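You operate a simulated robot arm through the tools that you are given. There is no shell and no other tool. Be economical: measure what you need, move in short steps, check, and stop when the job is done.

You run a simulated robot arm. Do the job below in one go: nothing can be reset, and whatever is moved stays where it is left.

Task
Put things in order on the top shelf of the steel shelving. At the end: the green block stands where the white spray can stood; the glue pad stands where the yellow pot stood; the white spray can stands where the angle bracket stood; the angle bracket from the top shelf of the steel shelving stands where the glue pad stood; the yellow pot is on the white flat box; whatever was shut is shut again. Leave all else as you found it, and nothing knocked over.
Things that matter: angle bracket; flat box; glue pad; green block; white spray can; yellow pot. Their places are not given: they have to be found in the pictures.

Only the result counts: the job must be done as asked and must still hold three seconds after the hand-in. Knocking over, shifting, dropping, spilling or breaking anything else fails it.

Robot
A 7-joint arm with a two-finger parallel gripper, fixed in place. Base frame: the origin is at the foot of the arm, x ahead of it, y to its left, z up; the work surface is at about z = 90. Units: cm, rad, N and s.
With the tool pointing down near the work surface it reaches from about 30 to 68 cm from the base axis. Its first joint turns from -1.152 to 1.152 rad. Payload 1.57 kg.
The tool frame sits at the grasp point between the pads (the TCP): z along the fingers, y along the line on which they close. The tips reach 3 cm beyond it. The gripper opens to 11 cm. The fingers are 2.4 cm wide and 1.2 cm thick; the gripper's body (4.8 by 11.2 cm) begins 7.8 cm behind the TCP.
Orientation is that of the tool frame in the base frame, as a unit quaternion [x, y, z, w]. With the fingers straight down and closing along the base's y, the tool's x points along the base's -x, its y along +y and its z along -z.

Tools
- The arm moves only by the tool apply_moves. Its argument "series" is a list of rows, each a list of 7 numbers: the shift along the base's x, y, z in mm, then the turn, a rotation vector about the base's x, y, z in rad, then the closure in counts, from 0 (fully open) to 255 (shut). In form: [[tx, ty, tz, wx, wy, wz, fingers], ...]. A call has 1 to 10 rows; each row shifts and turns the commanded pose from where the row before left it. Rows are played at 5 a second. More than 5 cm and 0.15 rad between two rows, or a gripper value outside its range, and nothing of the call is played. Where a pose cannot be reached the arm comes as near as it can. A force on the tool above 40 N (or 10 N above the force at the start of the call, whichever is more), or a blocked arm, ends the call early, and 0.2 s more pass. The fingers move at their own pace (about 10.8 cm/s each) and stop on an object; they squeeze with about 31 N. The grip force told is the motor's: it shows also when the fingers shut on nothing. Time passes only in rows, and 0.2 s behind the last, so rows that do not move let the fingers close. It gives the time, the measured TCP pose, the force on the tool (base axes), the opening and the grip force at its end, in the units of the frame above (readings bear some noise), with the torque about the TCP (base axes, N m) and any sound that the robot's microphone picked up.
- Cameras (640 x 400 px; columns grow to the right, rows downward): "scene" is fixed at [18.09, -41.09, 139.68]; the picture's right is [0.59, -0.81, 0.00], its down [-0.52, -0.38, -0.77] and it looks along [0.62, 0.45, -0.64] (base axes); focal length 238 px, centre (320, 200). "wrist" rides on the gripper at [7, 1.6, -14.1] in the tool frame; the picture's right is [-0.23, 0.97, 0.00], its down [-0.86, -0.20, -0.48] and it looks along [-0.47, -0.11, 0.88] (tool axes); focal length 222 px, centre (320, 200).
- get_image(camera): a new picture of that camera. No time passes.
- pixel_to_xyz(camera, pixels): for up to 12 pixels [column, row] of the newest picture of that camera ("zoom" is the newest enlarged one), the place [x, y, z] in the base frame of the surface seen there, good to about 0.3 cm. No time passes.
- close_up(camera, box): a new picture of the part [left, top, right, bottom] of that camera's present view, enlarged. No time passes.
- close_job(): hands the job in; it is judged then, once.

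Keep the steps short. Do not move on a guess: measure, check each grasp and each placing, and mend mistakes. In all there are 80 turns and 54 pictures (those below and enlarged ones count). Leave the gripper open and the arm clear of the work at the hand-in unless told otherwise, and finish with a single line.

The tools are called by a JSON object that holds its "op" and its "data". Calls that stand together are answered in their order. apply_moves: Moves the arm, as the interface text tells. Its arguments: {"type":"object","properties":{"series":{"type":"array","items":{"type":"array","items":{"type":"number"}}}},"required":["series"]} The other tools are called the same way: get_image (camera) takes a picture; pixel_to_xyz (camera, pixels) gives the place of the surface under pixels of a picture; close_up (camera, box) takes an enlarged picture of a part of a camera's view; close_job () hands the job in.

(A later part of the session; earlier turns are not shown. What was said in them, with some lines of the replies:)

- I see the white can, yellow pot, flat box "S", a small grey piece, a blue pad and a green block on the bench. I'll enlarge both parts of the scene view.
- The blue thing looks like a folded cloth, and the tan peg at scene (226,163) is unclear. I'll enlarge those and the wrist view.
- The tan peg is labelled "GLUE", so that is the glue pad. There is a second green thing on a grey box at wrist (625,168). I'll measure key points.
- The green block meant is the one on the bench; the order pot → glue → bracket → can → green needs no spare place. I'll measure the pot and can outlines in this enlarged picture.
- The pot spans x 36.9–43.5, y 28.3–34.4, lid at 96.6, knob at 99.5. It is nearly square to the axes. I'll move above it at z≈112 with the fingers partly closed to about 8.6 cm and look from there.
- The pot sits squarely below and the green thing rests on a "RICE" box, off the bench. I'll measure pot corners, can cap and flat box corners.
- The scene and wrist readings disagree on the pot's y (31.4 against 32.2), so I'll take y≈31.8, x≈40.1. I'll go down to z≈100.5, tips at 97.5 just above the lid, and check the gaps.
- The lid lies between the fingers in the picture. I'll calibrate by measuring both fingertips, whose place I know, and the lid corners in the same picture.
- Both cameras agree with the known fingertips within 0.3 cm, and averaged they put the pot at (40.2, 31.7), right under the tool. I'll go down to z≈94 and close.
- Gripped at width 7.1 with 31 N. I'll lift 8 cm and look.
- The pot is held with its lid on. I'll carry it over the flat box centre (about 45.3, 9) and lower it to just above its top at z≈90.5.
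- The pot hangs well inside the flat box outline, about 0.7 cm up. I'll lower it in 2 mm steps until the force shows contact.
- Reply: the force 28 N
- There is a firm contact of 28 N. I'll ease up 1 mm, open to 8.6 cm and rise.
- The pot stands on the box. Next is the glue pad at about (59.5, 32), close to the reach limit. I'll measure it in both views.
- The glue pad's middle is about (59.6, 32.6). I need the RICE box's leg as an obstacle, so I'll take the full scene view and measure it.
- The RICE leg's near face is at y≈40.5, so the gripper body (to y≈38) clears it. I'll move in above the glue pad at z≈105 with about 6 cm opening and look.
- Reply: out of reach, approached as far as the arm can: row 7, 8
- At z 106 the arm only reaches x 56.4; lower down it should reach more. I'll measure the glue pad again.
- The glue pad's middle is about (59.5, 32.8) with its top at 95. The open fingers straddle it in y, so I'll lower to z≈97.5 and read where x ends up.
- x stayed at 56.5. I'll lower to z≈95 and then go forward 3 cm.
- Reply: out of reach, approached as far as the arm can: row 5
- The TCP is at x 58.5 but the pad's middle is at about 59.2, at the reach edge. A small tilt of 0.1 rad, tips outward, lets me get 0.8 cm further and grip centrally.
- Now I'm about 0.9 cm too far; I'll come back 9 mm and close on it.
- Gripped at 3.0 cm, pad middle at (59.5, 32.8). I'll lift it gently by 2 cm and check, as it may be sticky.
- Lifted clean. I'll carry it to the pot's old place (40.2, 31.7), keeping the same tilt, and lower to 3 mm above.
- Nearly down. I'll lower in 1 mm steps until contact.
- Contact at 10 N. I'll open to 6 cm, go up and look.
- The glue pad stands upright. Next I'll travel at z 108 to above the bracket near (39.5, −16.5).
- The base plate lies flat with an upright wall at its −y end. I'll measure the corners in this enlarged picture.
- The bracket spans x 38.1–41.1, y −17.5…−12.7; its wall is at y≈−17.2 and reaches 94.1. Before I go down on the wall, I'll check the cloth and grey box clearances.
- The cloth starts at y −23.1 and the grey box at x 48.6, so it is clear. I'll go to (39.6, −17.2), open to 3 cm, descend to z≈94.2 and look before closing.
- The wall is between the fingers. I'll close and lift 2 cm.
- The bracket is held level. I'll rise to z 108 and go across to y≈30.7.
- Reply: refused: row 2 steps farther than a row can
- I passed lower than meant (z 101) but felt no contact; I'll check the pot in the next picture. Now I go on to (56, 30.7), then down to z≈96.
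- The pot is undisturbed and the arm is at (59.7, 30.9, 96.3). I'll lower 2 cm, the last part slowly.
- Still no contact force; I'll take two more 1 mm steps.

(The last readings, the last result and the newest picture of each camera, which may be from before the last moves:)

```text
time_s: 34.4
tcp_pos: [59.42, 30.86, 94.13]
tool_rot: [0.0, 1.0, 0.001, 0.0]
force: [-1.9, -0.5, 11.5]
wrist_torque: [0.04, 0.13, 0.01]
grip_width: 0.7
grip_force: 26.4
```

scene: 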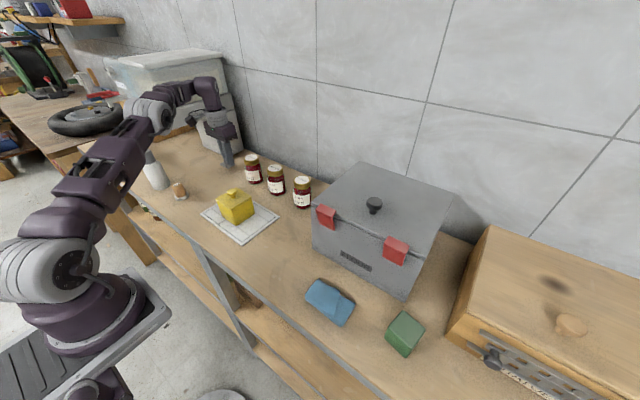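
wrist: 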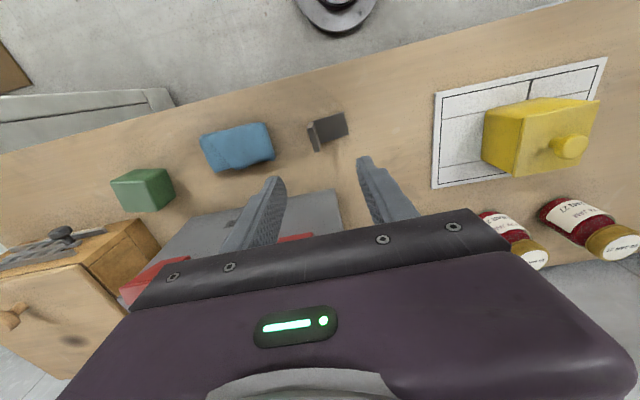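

Contact at 11 N. I'll open to 3 cm, rise 4 cm, then draw back and look.

{"op": "apply_moves", "data": {"series": [[0, 0, 0, 0, 0, 0, 185], [0, 0, 0, 0, 0, 0, 185], [0, 0, 0, 0, 0, 0, 185], [0, 0, 20, 0, 0, 0, 185], [0, 0, 20, 0, 0, 0, 185], [-20, 0, 20, 0, 0, 0, 185], [-40, 0, 30, 0, 0, 0, 185], [-40, 0, 30, 0, 0, 0, 116], [0, 0, 0, 0, 0, 0, 116]]}}

{"op": "get_image", "data": {"camera": "scene"}}

```text
time_s: 36.4
tcp_pos: [49.6, 30.73, 106.14]
tool_rot: [-0.001, 1.0, -0.001, 0.0]
force: [0.6, 0.4, -0.2]
wrist_torque: [0.0, 0.02, 0.0]
grip_width: 5.99
grip_force: 0.0
```

```text
17 pictures are left
```

scene: 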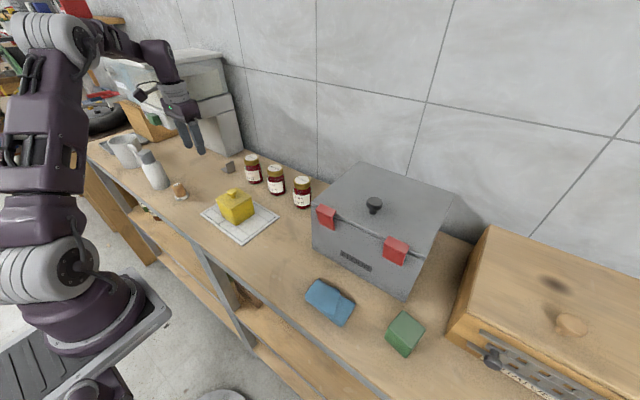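

The bracket stands at the glue pad's old place. Next is the can at about (39.5, 42.7); I'll enlarge the area to measure it, the mug handle and the RICE box front.

{"op": "close_up", "data": {"camera": "scene", "box": [98, 115, 202, 205]}}

{"op": "get_image", "data": {"camera": "wrist"}}

```text
4.44 times, centred on (150, 160) of scene
```

zoom: 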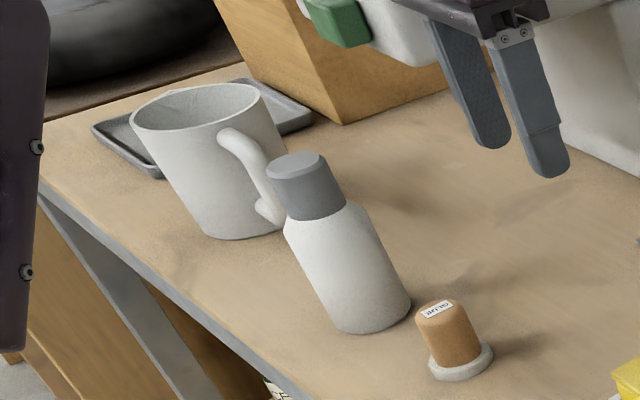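

```text
15 pictures are left
```

wrist: 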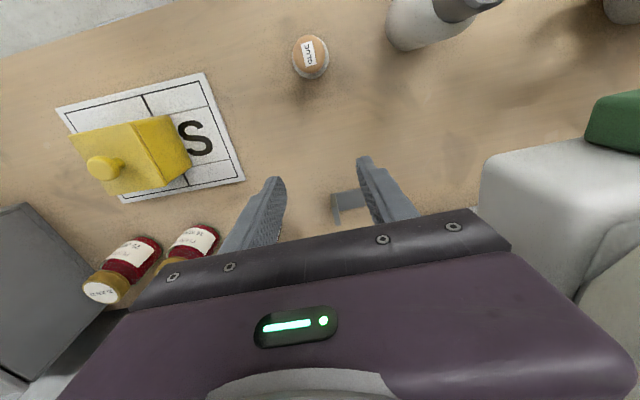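

{"op": "pixel_to_xyz", "data": {"camera": "zoom", "pixels": [[297, 160], [270, 170], [324, 162], [300, 178], [335, 325], [375, 330], [407, 300], [375, 270], [227, 134], [262, 190], [262, 210], [318, 195]]}}

{"op": "pixel_to_xyz", "data": {"camera": "wrist", "pixels": [[485, 165], [500, 205], [592, 110], [600, 150], [420, 47], [391, 38], [309, 55]]}}

```text
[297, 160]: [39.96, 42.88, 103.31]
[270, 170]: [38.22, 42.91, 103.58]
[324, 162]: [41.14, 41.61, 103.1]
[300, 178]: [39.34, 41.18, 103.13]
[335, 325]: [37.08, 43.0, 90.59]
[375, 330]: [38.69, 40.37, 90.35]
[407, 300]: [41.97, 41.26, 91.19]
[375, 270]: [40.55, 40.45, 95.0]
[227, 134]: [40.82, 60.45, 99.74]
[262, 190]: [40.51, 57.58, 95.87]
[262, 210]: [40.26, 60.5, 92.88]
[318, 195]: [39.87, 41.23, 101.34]
```

```text
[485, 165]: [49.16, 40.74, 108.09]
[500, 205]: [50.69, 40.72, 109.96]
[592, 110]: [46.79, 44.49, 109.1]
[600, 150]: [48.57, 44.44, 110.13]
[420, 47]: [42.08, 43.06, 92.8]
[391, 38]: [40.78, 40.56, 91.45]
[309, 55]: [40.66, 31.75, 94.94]
```

The can is at (39.6, 42.7) with a radius of about 2.4 and its top at 103.4. The mug is far off (y>57) and RICE starts at x≈46. I'll go above the can at z 115 and open to 8 cm, then lower to z 107 and look.

{"op": "apply_moves", "data": {"series": [[-25, 0, 40, 0, 0, 0, 70], [-40, 10, 25, 0, 0, 0, 70], [-35, 30, 24, 0, 0, 0, 70], [0, 40, 0, 0, 0, 0, 70], [0, 40, 0, 0, 0, 0, 70], [0, 0, -30, 0, 0, 0, 70], [0, 0, -45, 0, 0, 0, 70], [0, 0, 0, 0, 0, 0, 70]]}}

{"op": "get_image", "data": {"camera": "wrist"}}

```text
refused: row 3 steps farther than a row can; nothing moved
```

```text
14 pictures are left
```

wrist: 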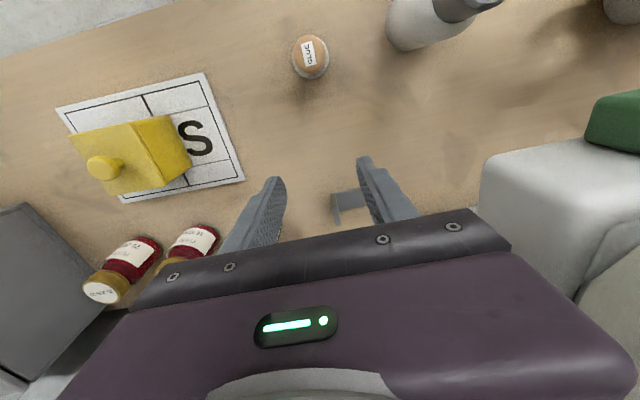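

One row was too long; here is the same path with shorter rows.

{"op": "apply_moves", "data": {"series": [[-25, 0, 40, 0, 0, 0, 70], [-40, 0, 25, 0, 0, 0, 70], [-35, 10, 24, 0, 0, 0, 70], [0, 40, 0, 0, 0, 0, 70], [0, 40, 0, 0, 0, 0, 70], [0, 30, 0, 0, 0, 0, 70], [0, 0, -35, 0, 0, 0, 70], [0, 0, -40, 0, 0, 0, 70], [0, 0, 0, 0, 0, 0, 70]]}}

{"op": "get_image", "data": {"camera": "wrist"}}

```text
time_s: 38.4
tcp_pos: [39.79, 42.78, 107.38]
tool_rot: [-0.001, 1.0, 0.0, 0.0]
force: [0.6, -0.3, 0.2]
wrist_torque: [0.03, 0.0, 0.0]
grip_width: 7.98
grip_force: 0.2
```

```text
13 pictures are left
```

wrist: 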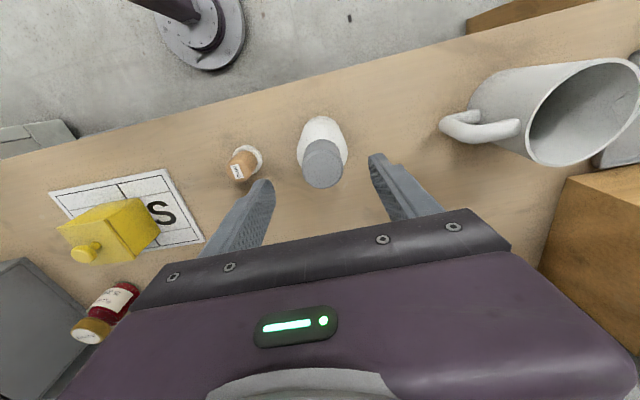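

The can is centred between the fingers. I'll lower to z≈96.9 and close.

{"op": "apply_moves", "data": {"series": [[0, 0, -40, 0, 0, 0, 70], [0, 0, -40, 0, 0, 0, 70], [0, 0, -25, 0, 0, 0, 70], [0, 0, 0, 0, 0, 0, 70], [0, 0, 0, 0, 0, 0, 190], [0, 0, 0, 0, 0, 0, 190], [0, 0, 0, 0, 0, 0, 190]]}}

```text
time_s: 40.0
tcp_pos: [39.67, 42.81, 96.9]
tool_rot: [0.0, 1.0, 0.0, 0.0]
force: [-0.3, -0.6, 0.0]
wrist_torque: [-0.03, 0.0, 0.0]
grip_width: 5.26
grip_force: 31.0
```

Gripped at 5.3 cm. I'll lift straight up to z≈111 and check.

{"op": "apply_moves", "data": {"series": [[0, 0, 20, 0, 0, 0, 190], [0, 0, 40, 0, 0, 0, 190], [0, 0, 40, 0, 0, 0, 190], [0, 0, 40, 0, 0, 0, 190], [0, 0, 0, 0, 0, 0, 190]]}}

{"op": "close_up", "data": {"camera": "scene", "box": [80, 70, 240, 190]}}

```text
time_s: 41.2
tcp_pos: [39.51, 42.76, 111.13]
tool_rot: [0.0, 1.0, 0.0, 0.001]
force: [-0.7, 0.1, -3.2]
wrist_torque: [0.03, 0.0, 0.01]
grip_width: 5.25
grip_force: 30.5
```

```text
3.33 times, centred on (160, 130) of scene
```

zoom: 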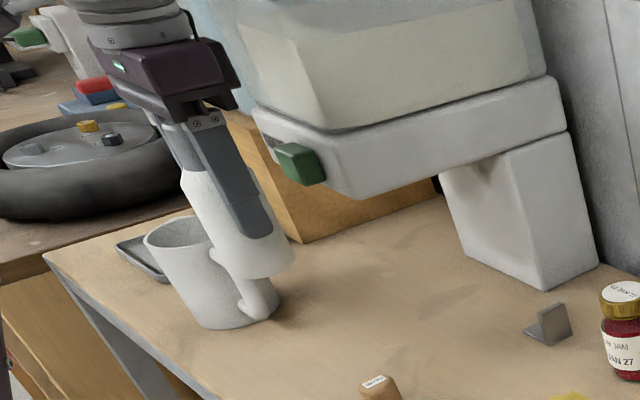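

The can is up, and the other green thing is just part of the RICE dispenser. I'll carry the can along y at this height towards y≈−15.

{"op": "apply_moves", "data": {"series": [[0, -48, 0, 0, 0, 0, 190], [0, -48, 0, 0, 0, 0, 190], [0, -48, 0, 0, 0, 0, 190], [0, -48, 0, 0, 0, 0, 190], [0, -48, 0, 0, 0, 0, 190], [0, -48, 0, 0, 0, 0, 190], [0, -48, 0, 0, 0, 0, 190], [0, -48, 0, 0, 0, 0, 190], [0, -48, 0, 0, 0, 0, 190], [0, -48, 0, 0, 0, 0, 190]]}}

{"op": "apply_moves", "data": {"series": [[0, -48, 0, 0, 0, 0, 190], [0, -50, 0, 0, 0, 0, 190], [0, 0, -40, 0, 0, 0, 190], [0, 0, -40, 0, 0, 0, 190], [0, 0, -40, 0, 0, 0, 190], [0, 0, -15, 0, 0, 0, 190], [0, 0, 0, 0, 0, 0, 190]]}}

{"op": "close_up", "data": {"camera": "scene", "box": [240, 210, 352, 310]}}

```text
time_s: 43.4
tcp_pos: [39.41, -5.6, 110.84]
tool_rot: [0.0, 1.0, 0.0, 0.0]
force: [-0.4, -0.8, -2.2]
wrist_torque: [0.01, 0.02, 0.02]
grip_width: 5.25
grip_force: 31.1
```

```text
time_s: 45.0
tcp_pos: [39.39, -15.34, 97.49]
tool_rot: [0.0, 1.0, 0.0, 0.0]
force: [0.4, -0.2, -3.4]
wrist_torque: [0.02, -0.01, 0.01]
grip_width: 5.25
grip_force: 31.5
```

```text
4.00 times, centred on (296, 260) of scene
```

zoom: 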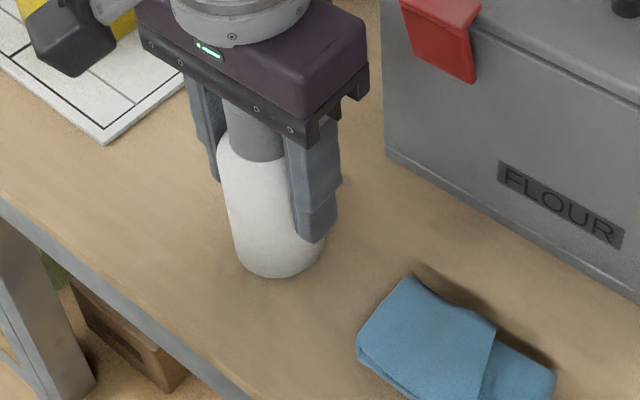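

The can is over the bracket's old place, 6 mm up. I'll lower it in small steps.

{"op": "apply_moves", "data": {"series": [[2, 0, -3, 0, 0, 0, 190], [0, 0, -2, 0, 0, 0, 190], [0, 0, -1, 0, 0, 0, 190], [0, 0, 0, 0, 0, 0, 190]]}}

```text
time_s: 46.0
tcp_pos: [39.72, -15.12, 96.93]
tool_rot: [0.0, 1.0, 0.0, 0.0]
force: [0.2, 0.5, -2.3]
wrist_torque: [-0.01, 0.0, 0.0]
grip_width: 5.28
grip_force: 30.9
```

{"op": "apply_moves", "data": {"series": [[0, 0, -1, 0, 0, 0, 190], [0, 0, -1, 0, 0, 0, 190], [0, 0, 0, 0, 0, 0, 190]]}}

```text
time_s: 46.8
tcp_pos: [39.69, -15.17, 96.81]
tool_rot: [0.0, 1.0, 0.0, 0.0]
force: [-2.3, -1.6, 27.4]
wrist_torque: [0.07, -0.06, -0.01]
grip_width: 5.3
grip_force: 30.5
```

Contact at 27 N. I'll ease up 1 mm, open to 8 cm and rise clear.

{"op": "apply_moves", "data": {"series": [[0, 0, 1, 0, 0, 0, 190], [0, 0, 0, 0, 0, 0, 70], [0, 0, 0, 0, 0, 0, 70], [0, 0, 0, 0, 0, 0, 70], [0, 0, 40, 0, 0, 0, 70], [0, 0, 45, 0, 0, 0, 70], [0, 0, 45, 0, 0, 0, 70], [0, 0, 35, 0, 0, 0, 70], [0, 0, 0, 0, 0, 0, 70]]}}

{"op": "apply_moves", "data": {"series": [[0, -48, 0, 0, 0, 0, 70], [0, -48, 0, 0, 0, 0, 70], [0, -48, 0, 0, 0, 0, 70], [0, -48, 0, 0, 0, 0, 70], [0, -48, 0, 0, 0, 0, 70], [0, -30, -40, 0, 0, 0, 70], [0, 0, 0, 0, 0, 0, 70]]}}

{"op": "get_image", "data": {"camera": "wrist"}}

{"op": "get_image", "data": {"camera": "scene"}}

```text
time_s: 48.8
tcp_pos: [39.76, -15.12, 113.26]
tool_rot: [0.0, 1.0, 0.001, 0.0]
force: [-0.2, 0.6, -0.1]
wrist_torque: [0.03, -0.01, 0.02]
grip_width: 7.97
grip_force: 0.0
```

```text
time_s: 50.4
tcp_pos: [39.4, -42.05, 109.2]
tool_rot: [0.0, 1.0, 0.0, 0.0]
force: [0.7, 0.1, 0.2]
wrist_torque: [-0.02, 0.01, 0.02]
grip_width: 8.0
grip_force: 0.0
```

```text
10 pictures are left
```

wrist: 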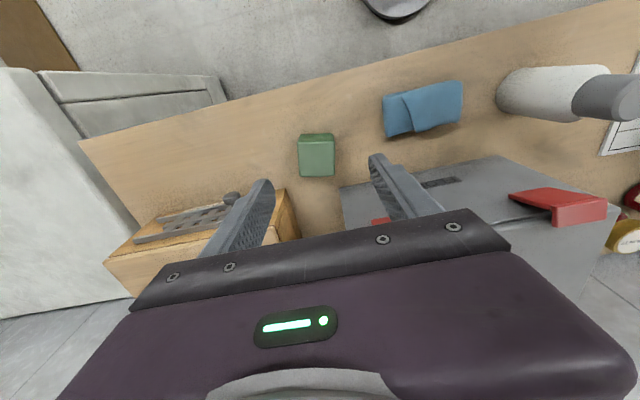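

```text
9 pictures are left
```

scene: 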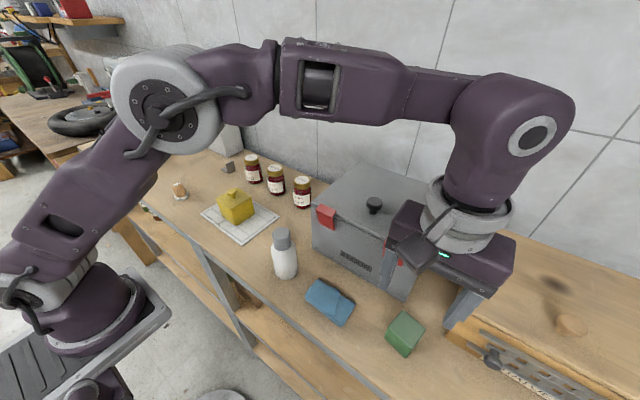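

The can stands at the bracket's old place. Now I'll measure the green block and the potato crate's nearest edges.

{"op": "pixel_to_xyz", "data": {"camera": "wrist", "pixels": [[301, 144], [332, 141], [334, 174], [303, 176], [317, 158], [317, 137], [285, 192], [232, 196], [340, 190], [292, 225]]}}

{"op": "pixel_to_xyz", "data": {"camera": "scene", "pixels": [[388, 331], [405, 313], [424, 326], [407, 346], [405, 330], [487, 362], [446, 335], [490, 228]]}}

```text
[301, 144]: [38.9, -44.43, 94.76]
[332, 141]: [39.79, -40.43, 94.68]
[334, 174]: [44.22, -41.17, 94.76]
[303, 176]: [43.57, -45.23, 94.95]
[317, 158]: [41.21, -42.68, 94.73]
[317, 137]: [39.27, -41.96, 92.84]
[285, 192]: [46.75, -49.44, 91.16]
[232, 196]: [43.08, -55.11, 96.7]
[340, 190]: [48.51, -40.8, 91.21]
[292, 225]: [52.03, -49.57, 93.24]
```

```text
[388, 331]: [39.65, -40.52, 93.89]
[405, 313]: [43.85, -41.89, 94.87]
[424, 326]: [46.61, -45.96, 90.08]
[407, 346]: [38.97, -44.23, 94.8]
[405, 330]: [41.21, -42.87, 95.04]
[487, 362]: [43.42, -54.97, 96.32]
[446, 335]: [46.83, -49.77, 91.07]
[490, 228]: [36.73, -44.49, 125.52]
```

The block's top middle is at (41.5, −42.85). It is about 4.1 cm across, turned about −10°, top at 94.8. I'll turn the tool −0.18 rad, centre over it and lower to z≈98.

{"op": "apply_moves", "data": {"series": [[10, -4, 0, 0, 0, -0.09, 90], [11, -4, 0, 0, 0, -0.09, 90], [0, 0, -40, 0, 0, 0, 90], [0, 0, -40, 0, 0, 0, 90], [0, 0, -30, 0, 0, 0, 90], [0, 0, 0, 0, 0, 0, 90]]}}

{"op": "get_image", "data": {"camera": "wrist"}}

```text
time_s: 51.8
tcp_pos: [41.73, -42.81, 98.17]
tool_rot: [0.09, 0.996, 0.0, 0.0]
force: [0.1, 0.3, 0.6]
wrist_torque: [-0.01, 0.0, 0.02]
grip_width: 7.12
grip_force: 0.1
```

```text
8 pictures are left
```

wrist: 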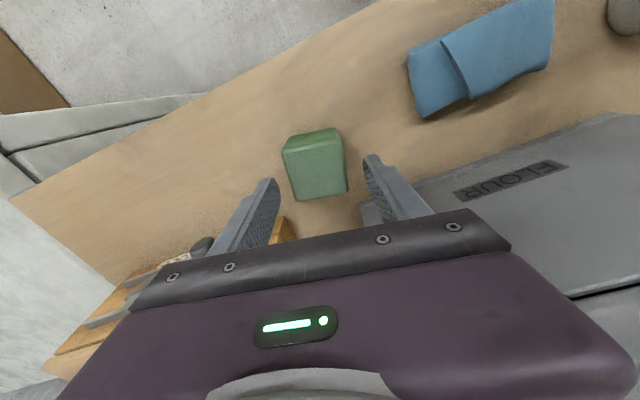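

The block is aligned between the fingers, and its middle is slightly nearer in x. I'll shift −4 mm, lower to z≈93.8 and close.

{"op": "apply_moves", "data": {"series": [[-4, -1, -24, 0, 0, 0, 90], [0, 0, -20, 0, 0, 0, 90], [0, 0, 0, 0, 0, 0, 90], [0, 0, 0, 0, 0, 0, 200], [0, 0, 0, 0, 0, 0, 200], [0, 0, 0, 0, 0, 0, 200]]}}

```text
time_s: 53.2
tcp_pos: [41.35, -42.85, 93.95]
tool_rot: [0.09, 0.996, 0.0, 0.0]
force: [-0.2, 0.0, 0.3]
wrist_torque: [-0.02, 0.01, 0.02]
grip_width: 4.93
grip_force: 31.2
```

Gripped at 4.9 cm. I'll lift to z≈113 and check.

{"op": "apply_moves", "data": {"series": [[0, 0, 20, 0, 0, 0, 200], [0, 0, 45, 0, 0, 0, 200], [0, 0, 45, 0, 0, 0, 200], [0, 0, 45, 0, 0, 0, 200], [0, 0, 35, 0, 0, 0, 200], [0, 0, 0, 0, 0, 0, 200]]}}

{"op": "get_image", "data": {"camera": "scene"}}

```text
time_s: 54.6
tcp_pos: [41.38, -42.96, 112.98]
tool_rot: [0.09, 0.996, 0.0, 0.0]
force: [0.1, -0.2, -1.1]
wrist_torque: [-0.04, 0.0, 0.02]
grip_width: 4.95
grip_force: 31.3
```

```text
7 pictures are left
```

scene: 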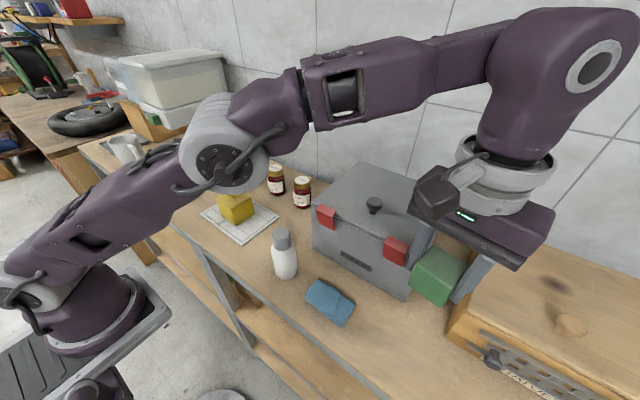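

The block is held. I'll carry it along y at z 113 to the can's old place (39.65, 42.8).

{"op": "apply_moves", "data": {"series": [[-2, 48, 0, 0, 0, 0, 200], [-2, 48, 0, 0, 0, 0, 200], [-2, 48, 0, 0, 0, 0, 200], [-2, 48, 0, 0, 0, 0, 200], [-2, 48, 0, 0, 0, 0, 200], [-2, 48, 0, 0, 0, 0, 200], [-2, 48, 0, 0, 0, 0, 200], [-2, 48, 0, 0, 0, 0, 200], [-2, 48, 0, 0, 0, 0, 200], [0, 48, 0, 0, 0, 0, 200]]}}

{"op": "apply_moves", "data": {"series": [[0, 48, 0, 0, 0, 0, 200], [0, 48, 0, 0, 0, 0, 200], [0, 48, 0, 0, 0, 0, 200], [0, 48, 0, 0, 0, 0, 200], [0, 48, 0, 0, 0, 0, 200], [0, 48, 0, 0, 0, 0, 200], [0, 48, 0, 0, 0, 0, 200], [0, 42, 0, 0, 0, 0, 200], [0, 0, 0, 0, 0, 0, 200]]}}

```text
time_s: 56.8
tcp_pos: [39.54, 4.94, 112.88]
tool_rot: [0.091, 0.996, 0.0, 0.0]
force: [-0.1, -0.1, -0.9]
wrist_torque: [0.0, 0.0, 0.0]
grip_width: 4.94
grip_force: 31.1
```

```text
time_s: 58.8
tcp_pos: [39.78, 42.84, 113.17]
tool_rot: [0.09, 0.996, -0.001, 0.0]
force: [-1.0, -0.1, -0.7]
wrist_torque: [0.01, -0.01, -0.01]
grip_width: 4.93
grip_force: 31.0
```

Above the place. I'll lower to z≈94.7 and look.

{"op": "apply_moves", "data": {"series": [[-1, 0, -45, 0, 0, 0, 200], [0, 0, -45, 0, 0, 0, 200], [0, 0, -45, 0, 0, 0, 200], [0, 0, -40, 0, 0, 0, 200], [0, 0, -10, 0, 0, 0, 200], [0, 0, 0, 0, 0, 0, 200]]}}

{"op": "close_up", "data": {"camera": "scene", "box": [90, 100, 218, 200]}}

```text
time_s: 60.2
tcp_pos: [39.54, 42.81, 94.46]
tool_rot: [0.09, 0.996, 0.0, 0.0]
force: [-0.6, 0.5, -1.2]
wrist_torque: [-0.01, 0.0, 0.04]
grip_width: 4.94
grip_force: 30.9
```

```text
4.00 times, centred on (154, 150) of scene
```

zoom: 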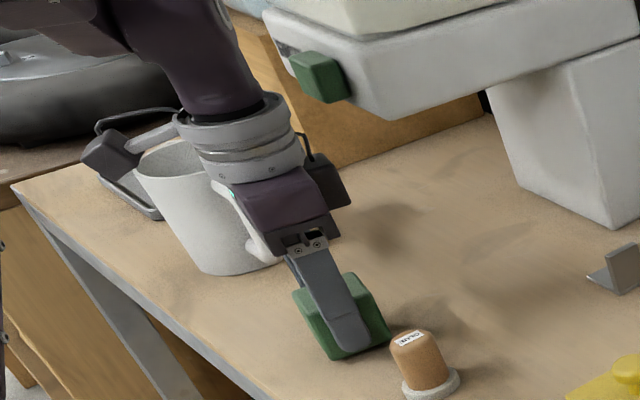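

Nearly down, with the glue pad clear. I'll lower in small steps to contact.

{"op": "apply_moves", "data": {"series": [[0, 0, -3, 0, 0, 0, 200], [0, 0, -2, 0, 0, 0, 200], [0, 0, -1, 0, 0, 0, 200], [0, 0, 0, 0, 0, 0, 200]]}}

```text
time_s: 61.2
tcp_pos: [39.54, 42.65, 93.87]
tool_rot: [0.09, 0.996, 0.0, 0.0]
force: [-2.2, -5.0, 14.9]
wrist_torque: [-0.23, -0.17, -0.06]
grip_width: 4.94
grip_force: 30.7
```

Contact at 15 N. I'll open to 7 cm, rise, turn back and move clear.

{"op": "apply_moves", "data": {"series": [[0, 0, 0, 0, 0, 0, 90], [0, 0, 0, 0, 0, 0, 90], [0, 0, 0, 0, 0, 0, 90], [0, 0, 30, 0, 0, 0, 90], [0, 0, 45, 0, 0, 0, 90], [0, 0, 45, 0, 0, 0, 90], [0, -20, 45, 0, 0, 0.09, 90], [0, -30, 30, 0, 0, 0.09, 0], [0, -48, 0, 0, 0, 0, 0], [0, -48, 0, 0, 0, 0, 0]]}}

{"op": "apply_moves", "data": {"series": [[0, -48, 0, 0, 0, 0, 0], [-20, -40, 0, 0, 0, 0, 0], [0, 0, 0, 0, 0, 0, 0]]}}

{"op": "get_image", "data": {"camera": "scene"}}

{"op": "get_image", "data": {"camera": "wrist"}}

```text
time_s: 63.4
tcp_pos: [39.78, 28.17, 113.36]
tool_rot: [-0.001, 1.0, 0.0, 0.0]
force: [-0.8, -0.9, 0.3]
wrist_torque: [0.03, 0.02, -0.03]
grip_width: 11.0
grip_force: 0.1
```

```text
time_s: 64.2
tcp_pos: [37.78, 19.32, 113.46]
tool_rot: [0.0, 1.0, 0.0, 0.0]
force: [0.2, -0.4, 0.2]
wrist_torque: [0.01, 0.02, 0.01]
grip_width: 10.99
grip_force: 0.1
```

```text
5 pictures are left
```

scene: 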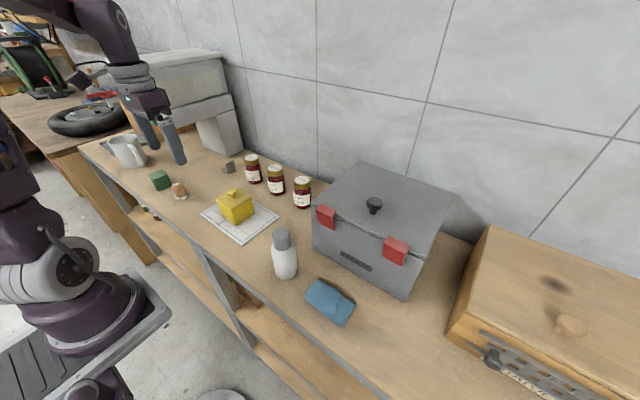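

```text
4 pictures are left
```

wrist: 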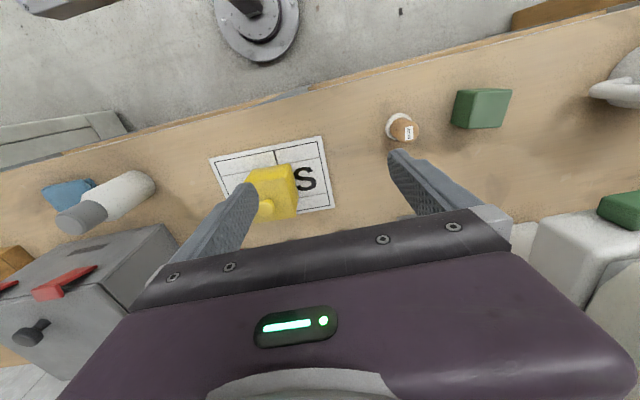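

I'll verify the final positions by measuring each one.

{"op": "pixel_to_xyz", "data": {"camera": "scene", "pixels": [[160, 176], [178, 186], [282, 233], [284, 275], [236, 201], [231, 166], [226, 170]]}}

{"op": "close_up", "data": {"camera": "scene", "box": [130, 140, 310, 270]}}

```text
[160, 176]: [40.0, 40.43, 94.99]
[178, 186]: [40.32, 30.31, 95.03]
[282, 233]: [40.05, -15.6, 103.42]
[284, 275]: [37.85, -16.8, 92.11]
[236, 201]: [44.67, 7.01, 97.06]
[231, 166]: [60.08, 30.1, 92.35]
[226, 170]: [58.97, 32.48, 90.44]
```

```text
3.08 times, centred on (220, 205) of scene
```

zoom: 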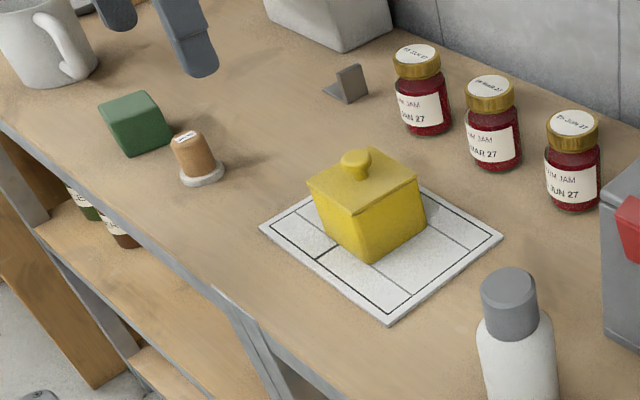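

Everything stands upright where it was asked, the gripper is open and the arm is clear. I'll hand in.

{"op": "close_job", "data": {}}

```text
The job is handed in.
```

All five things are in their asked places on the top shelf and standing upright, nothing was opened or knocked over, and the job is handed in.
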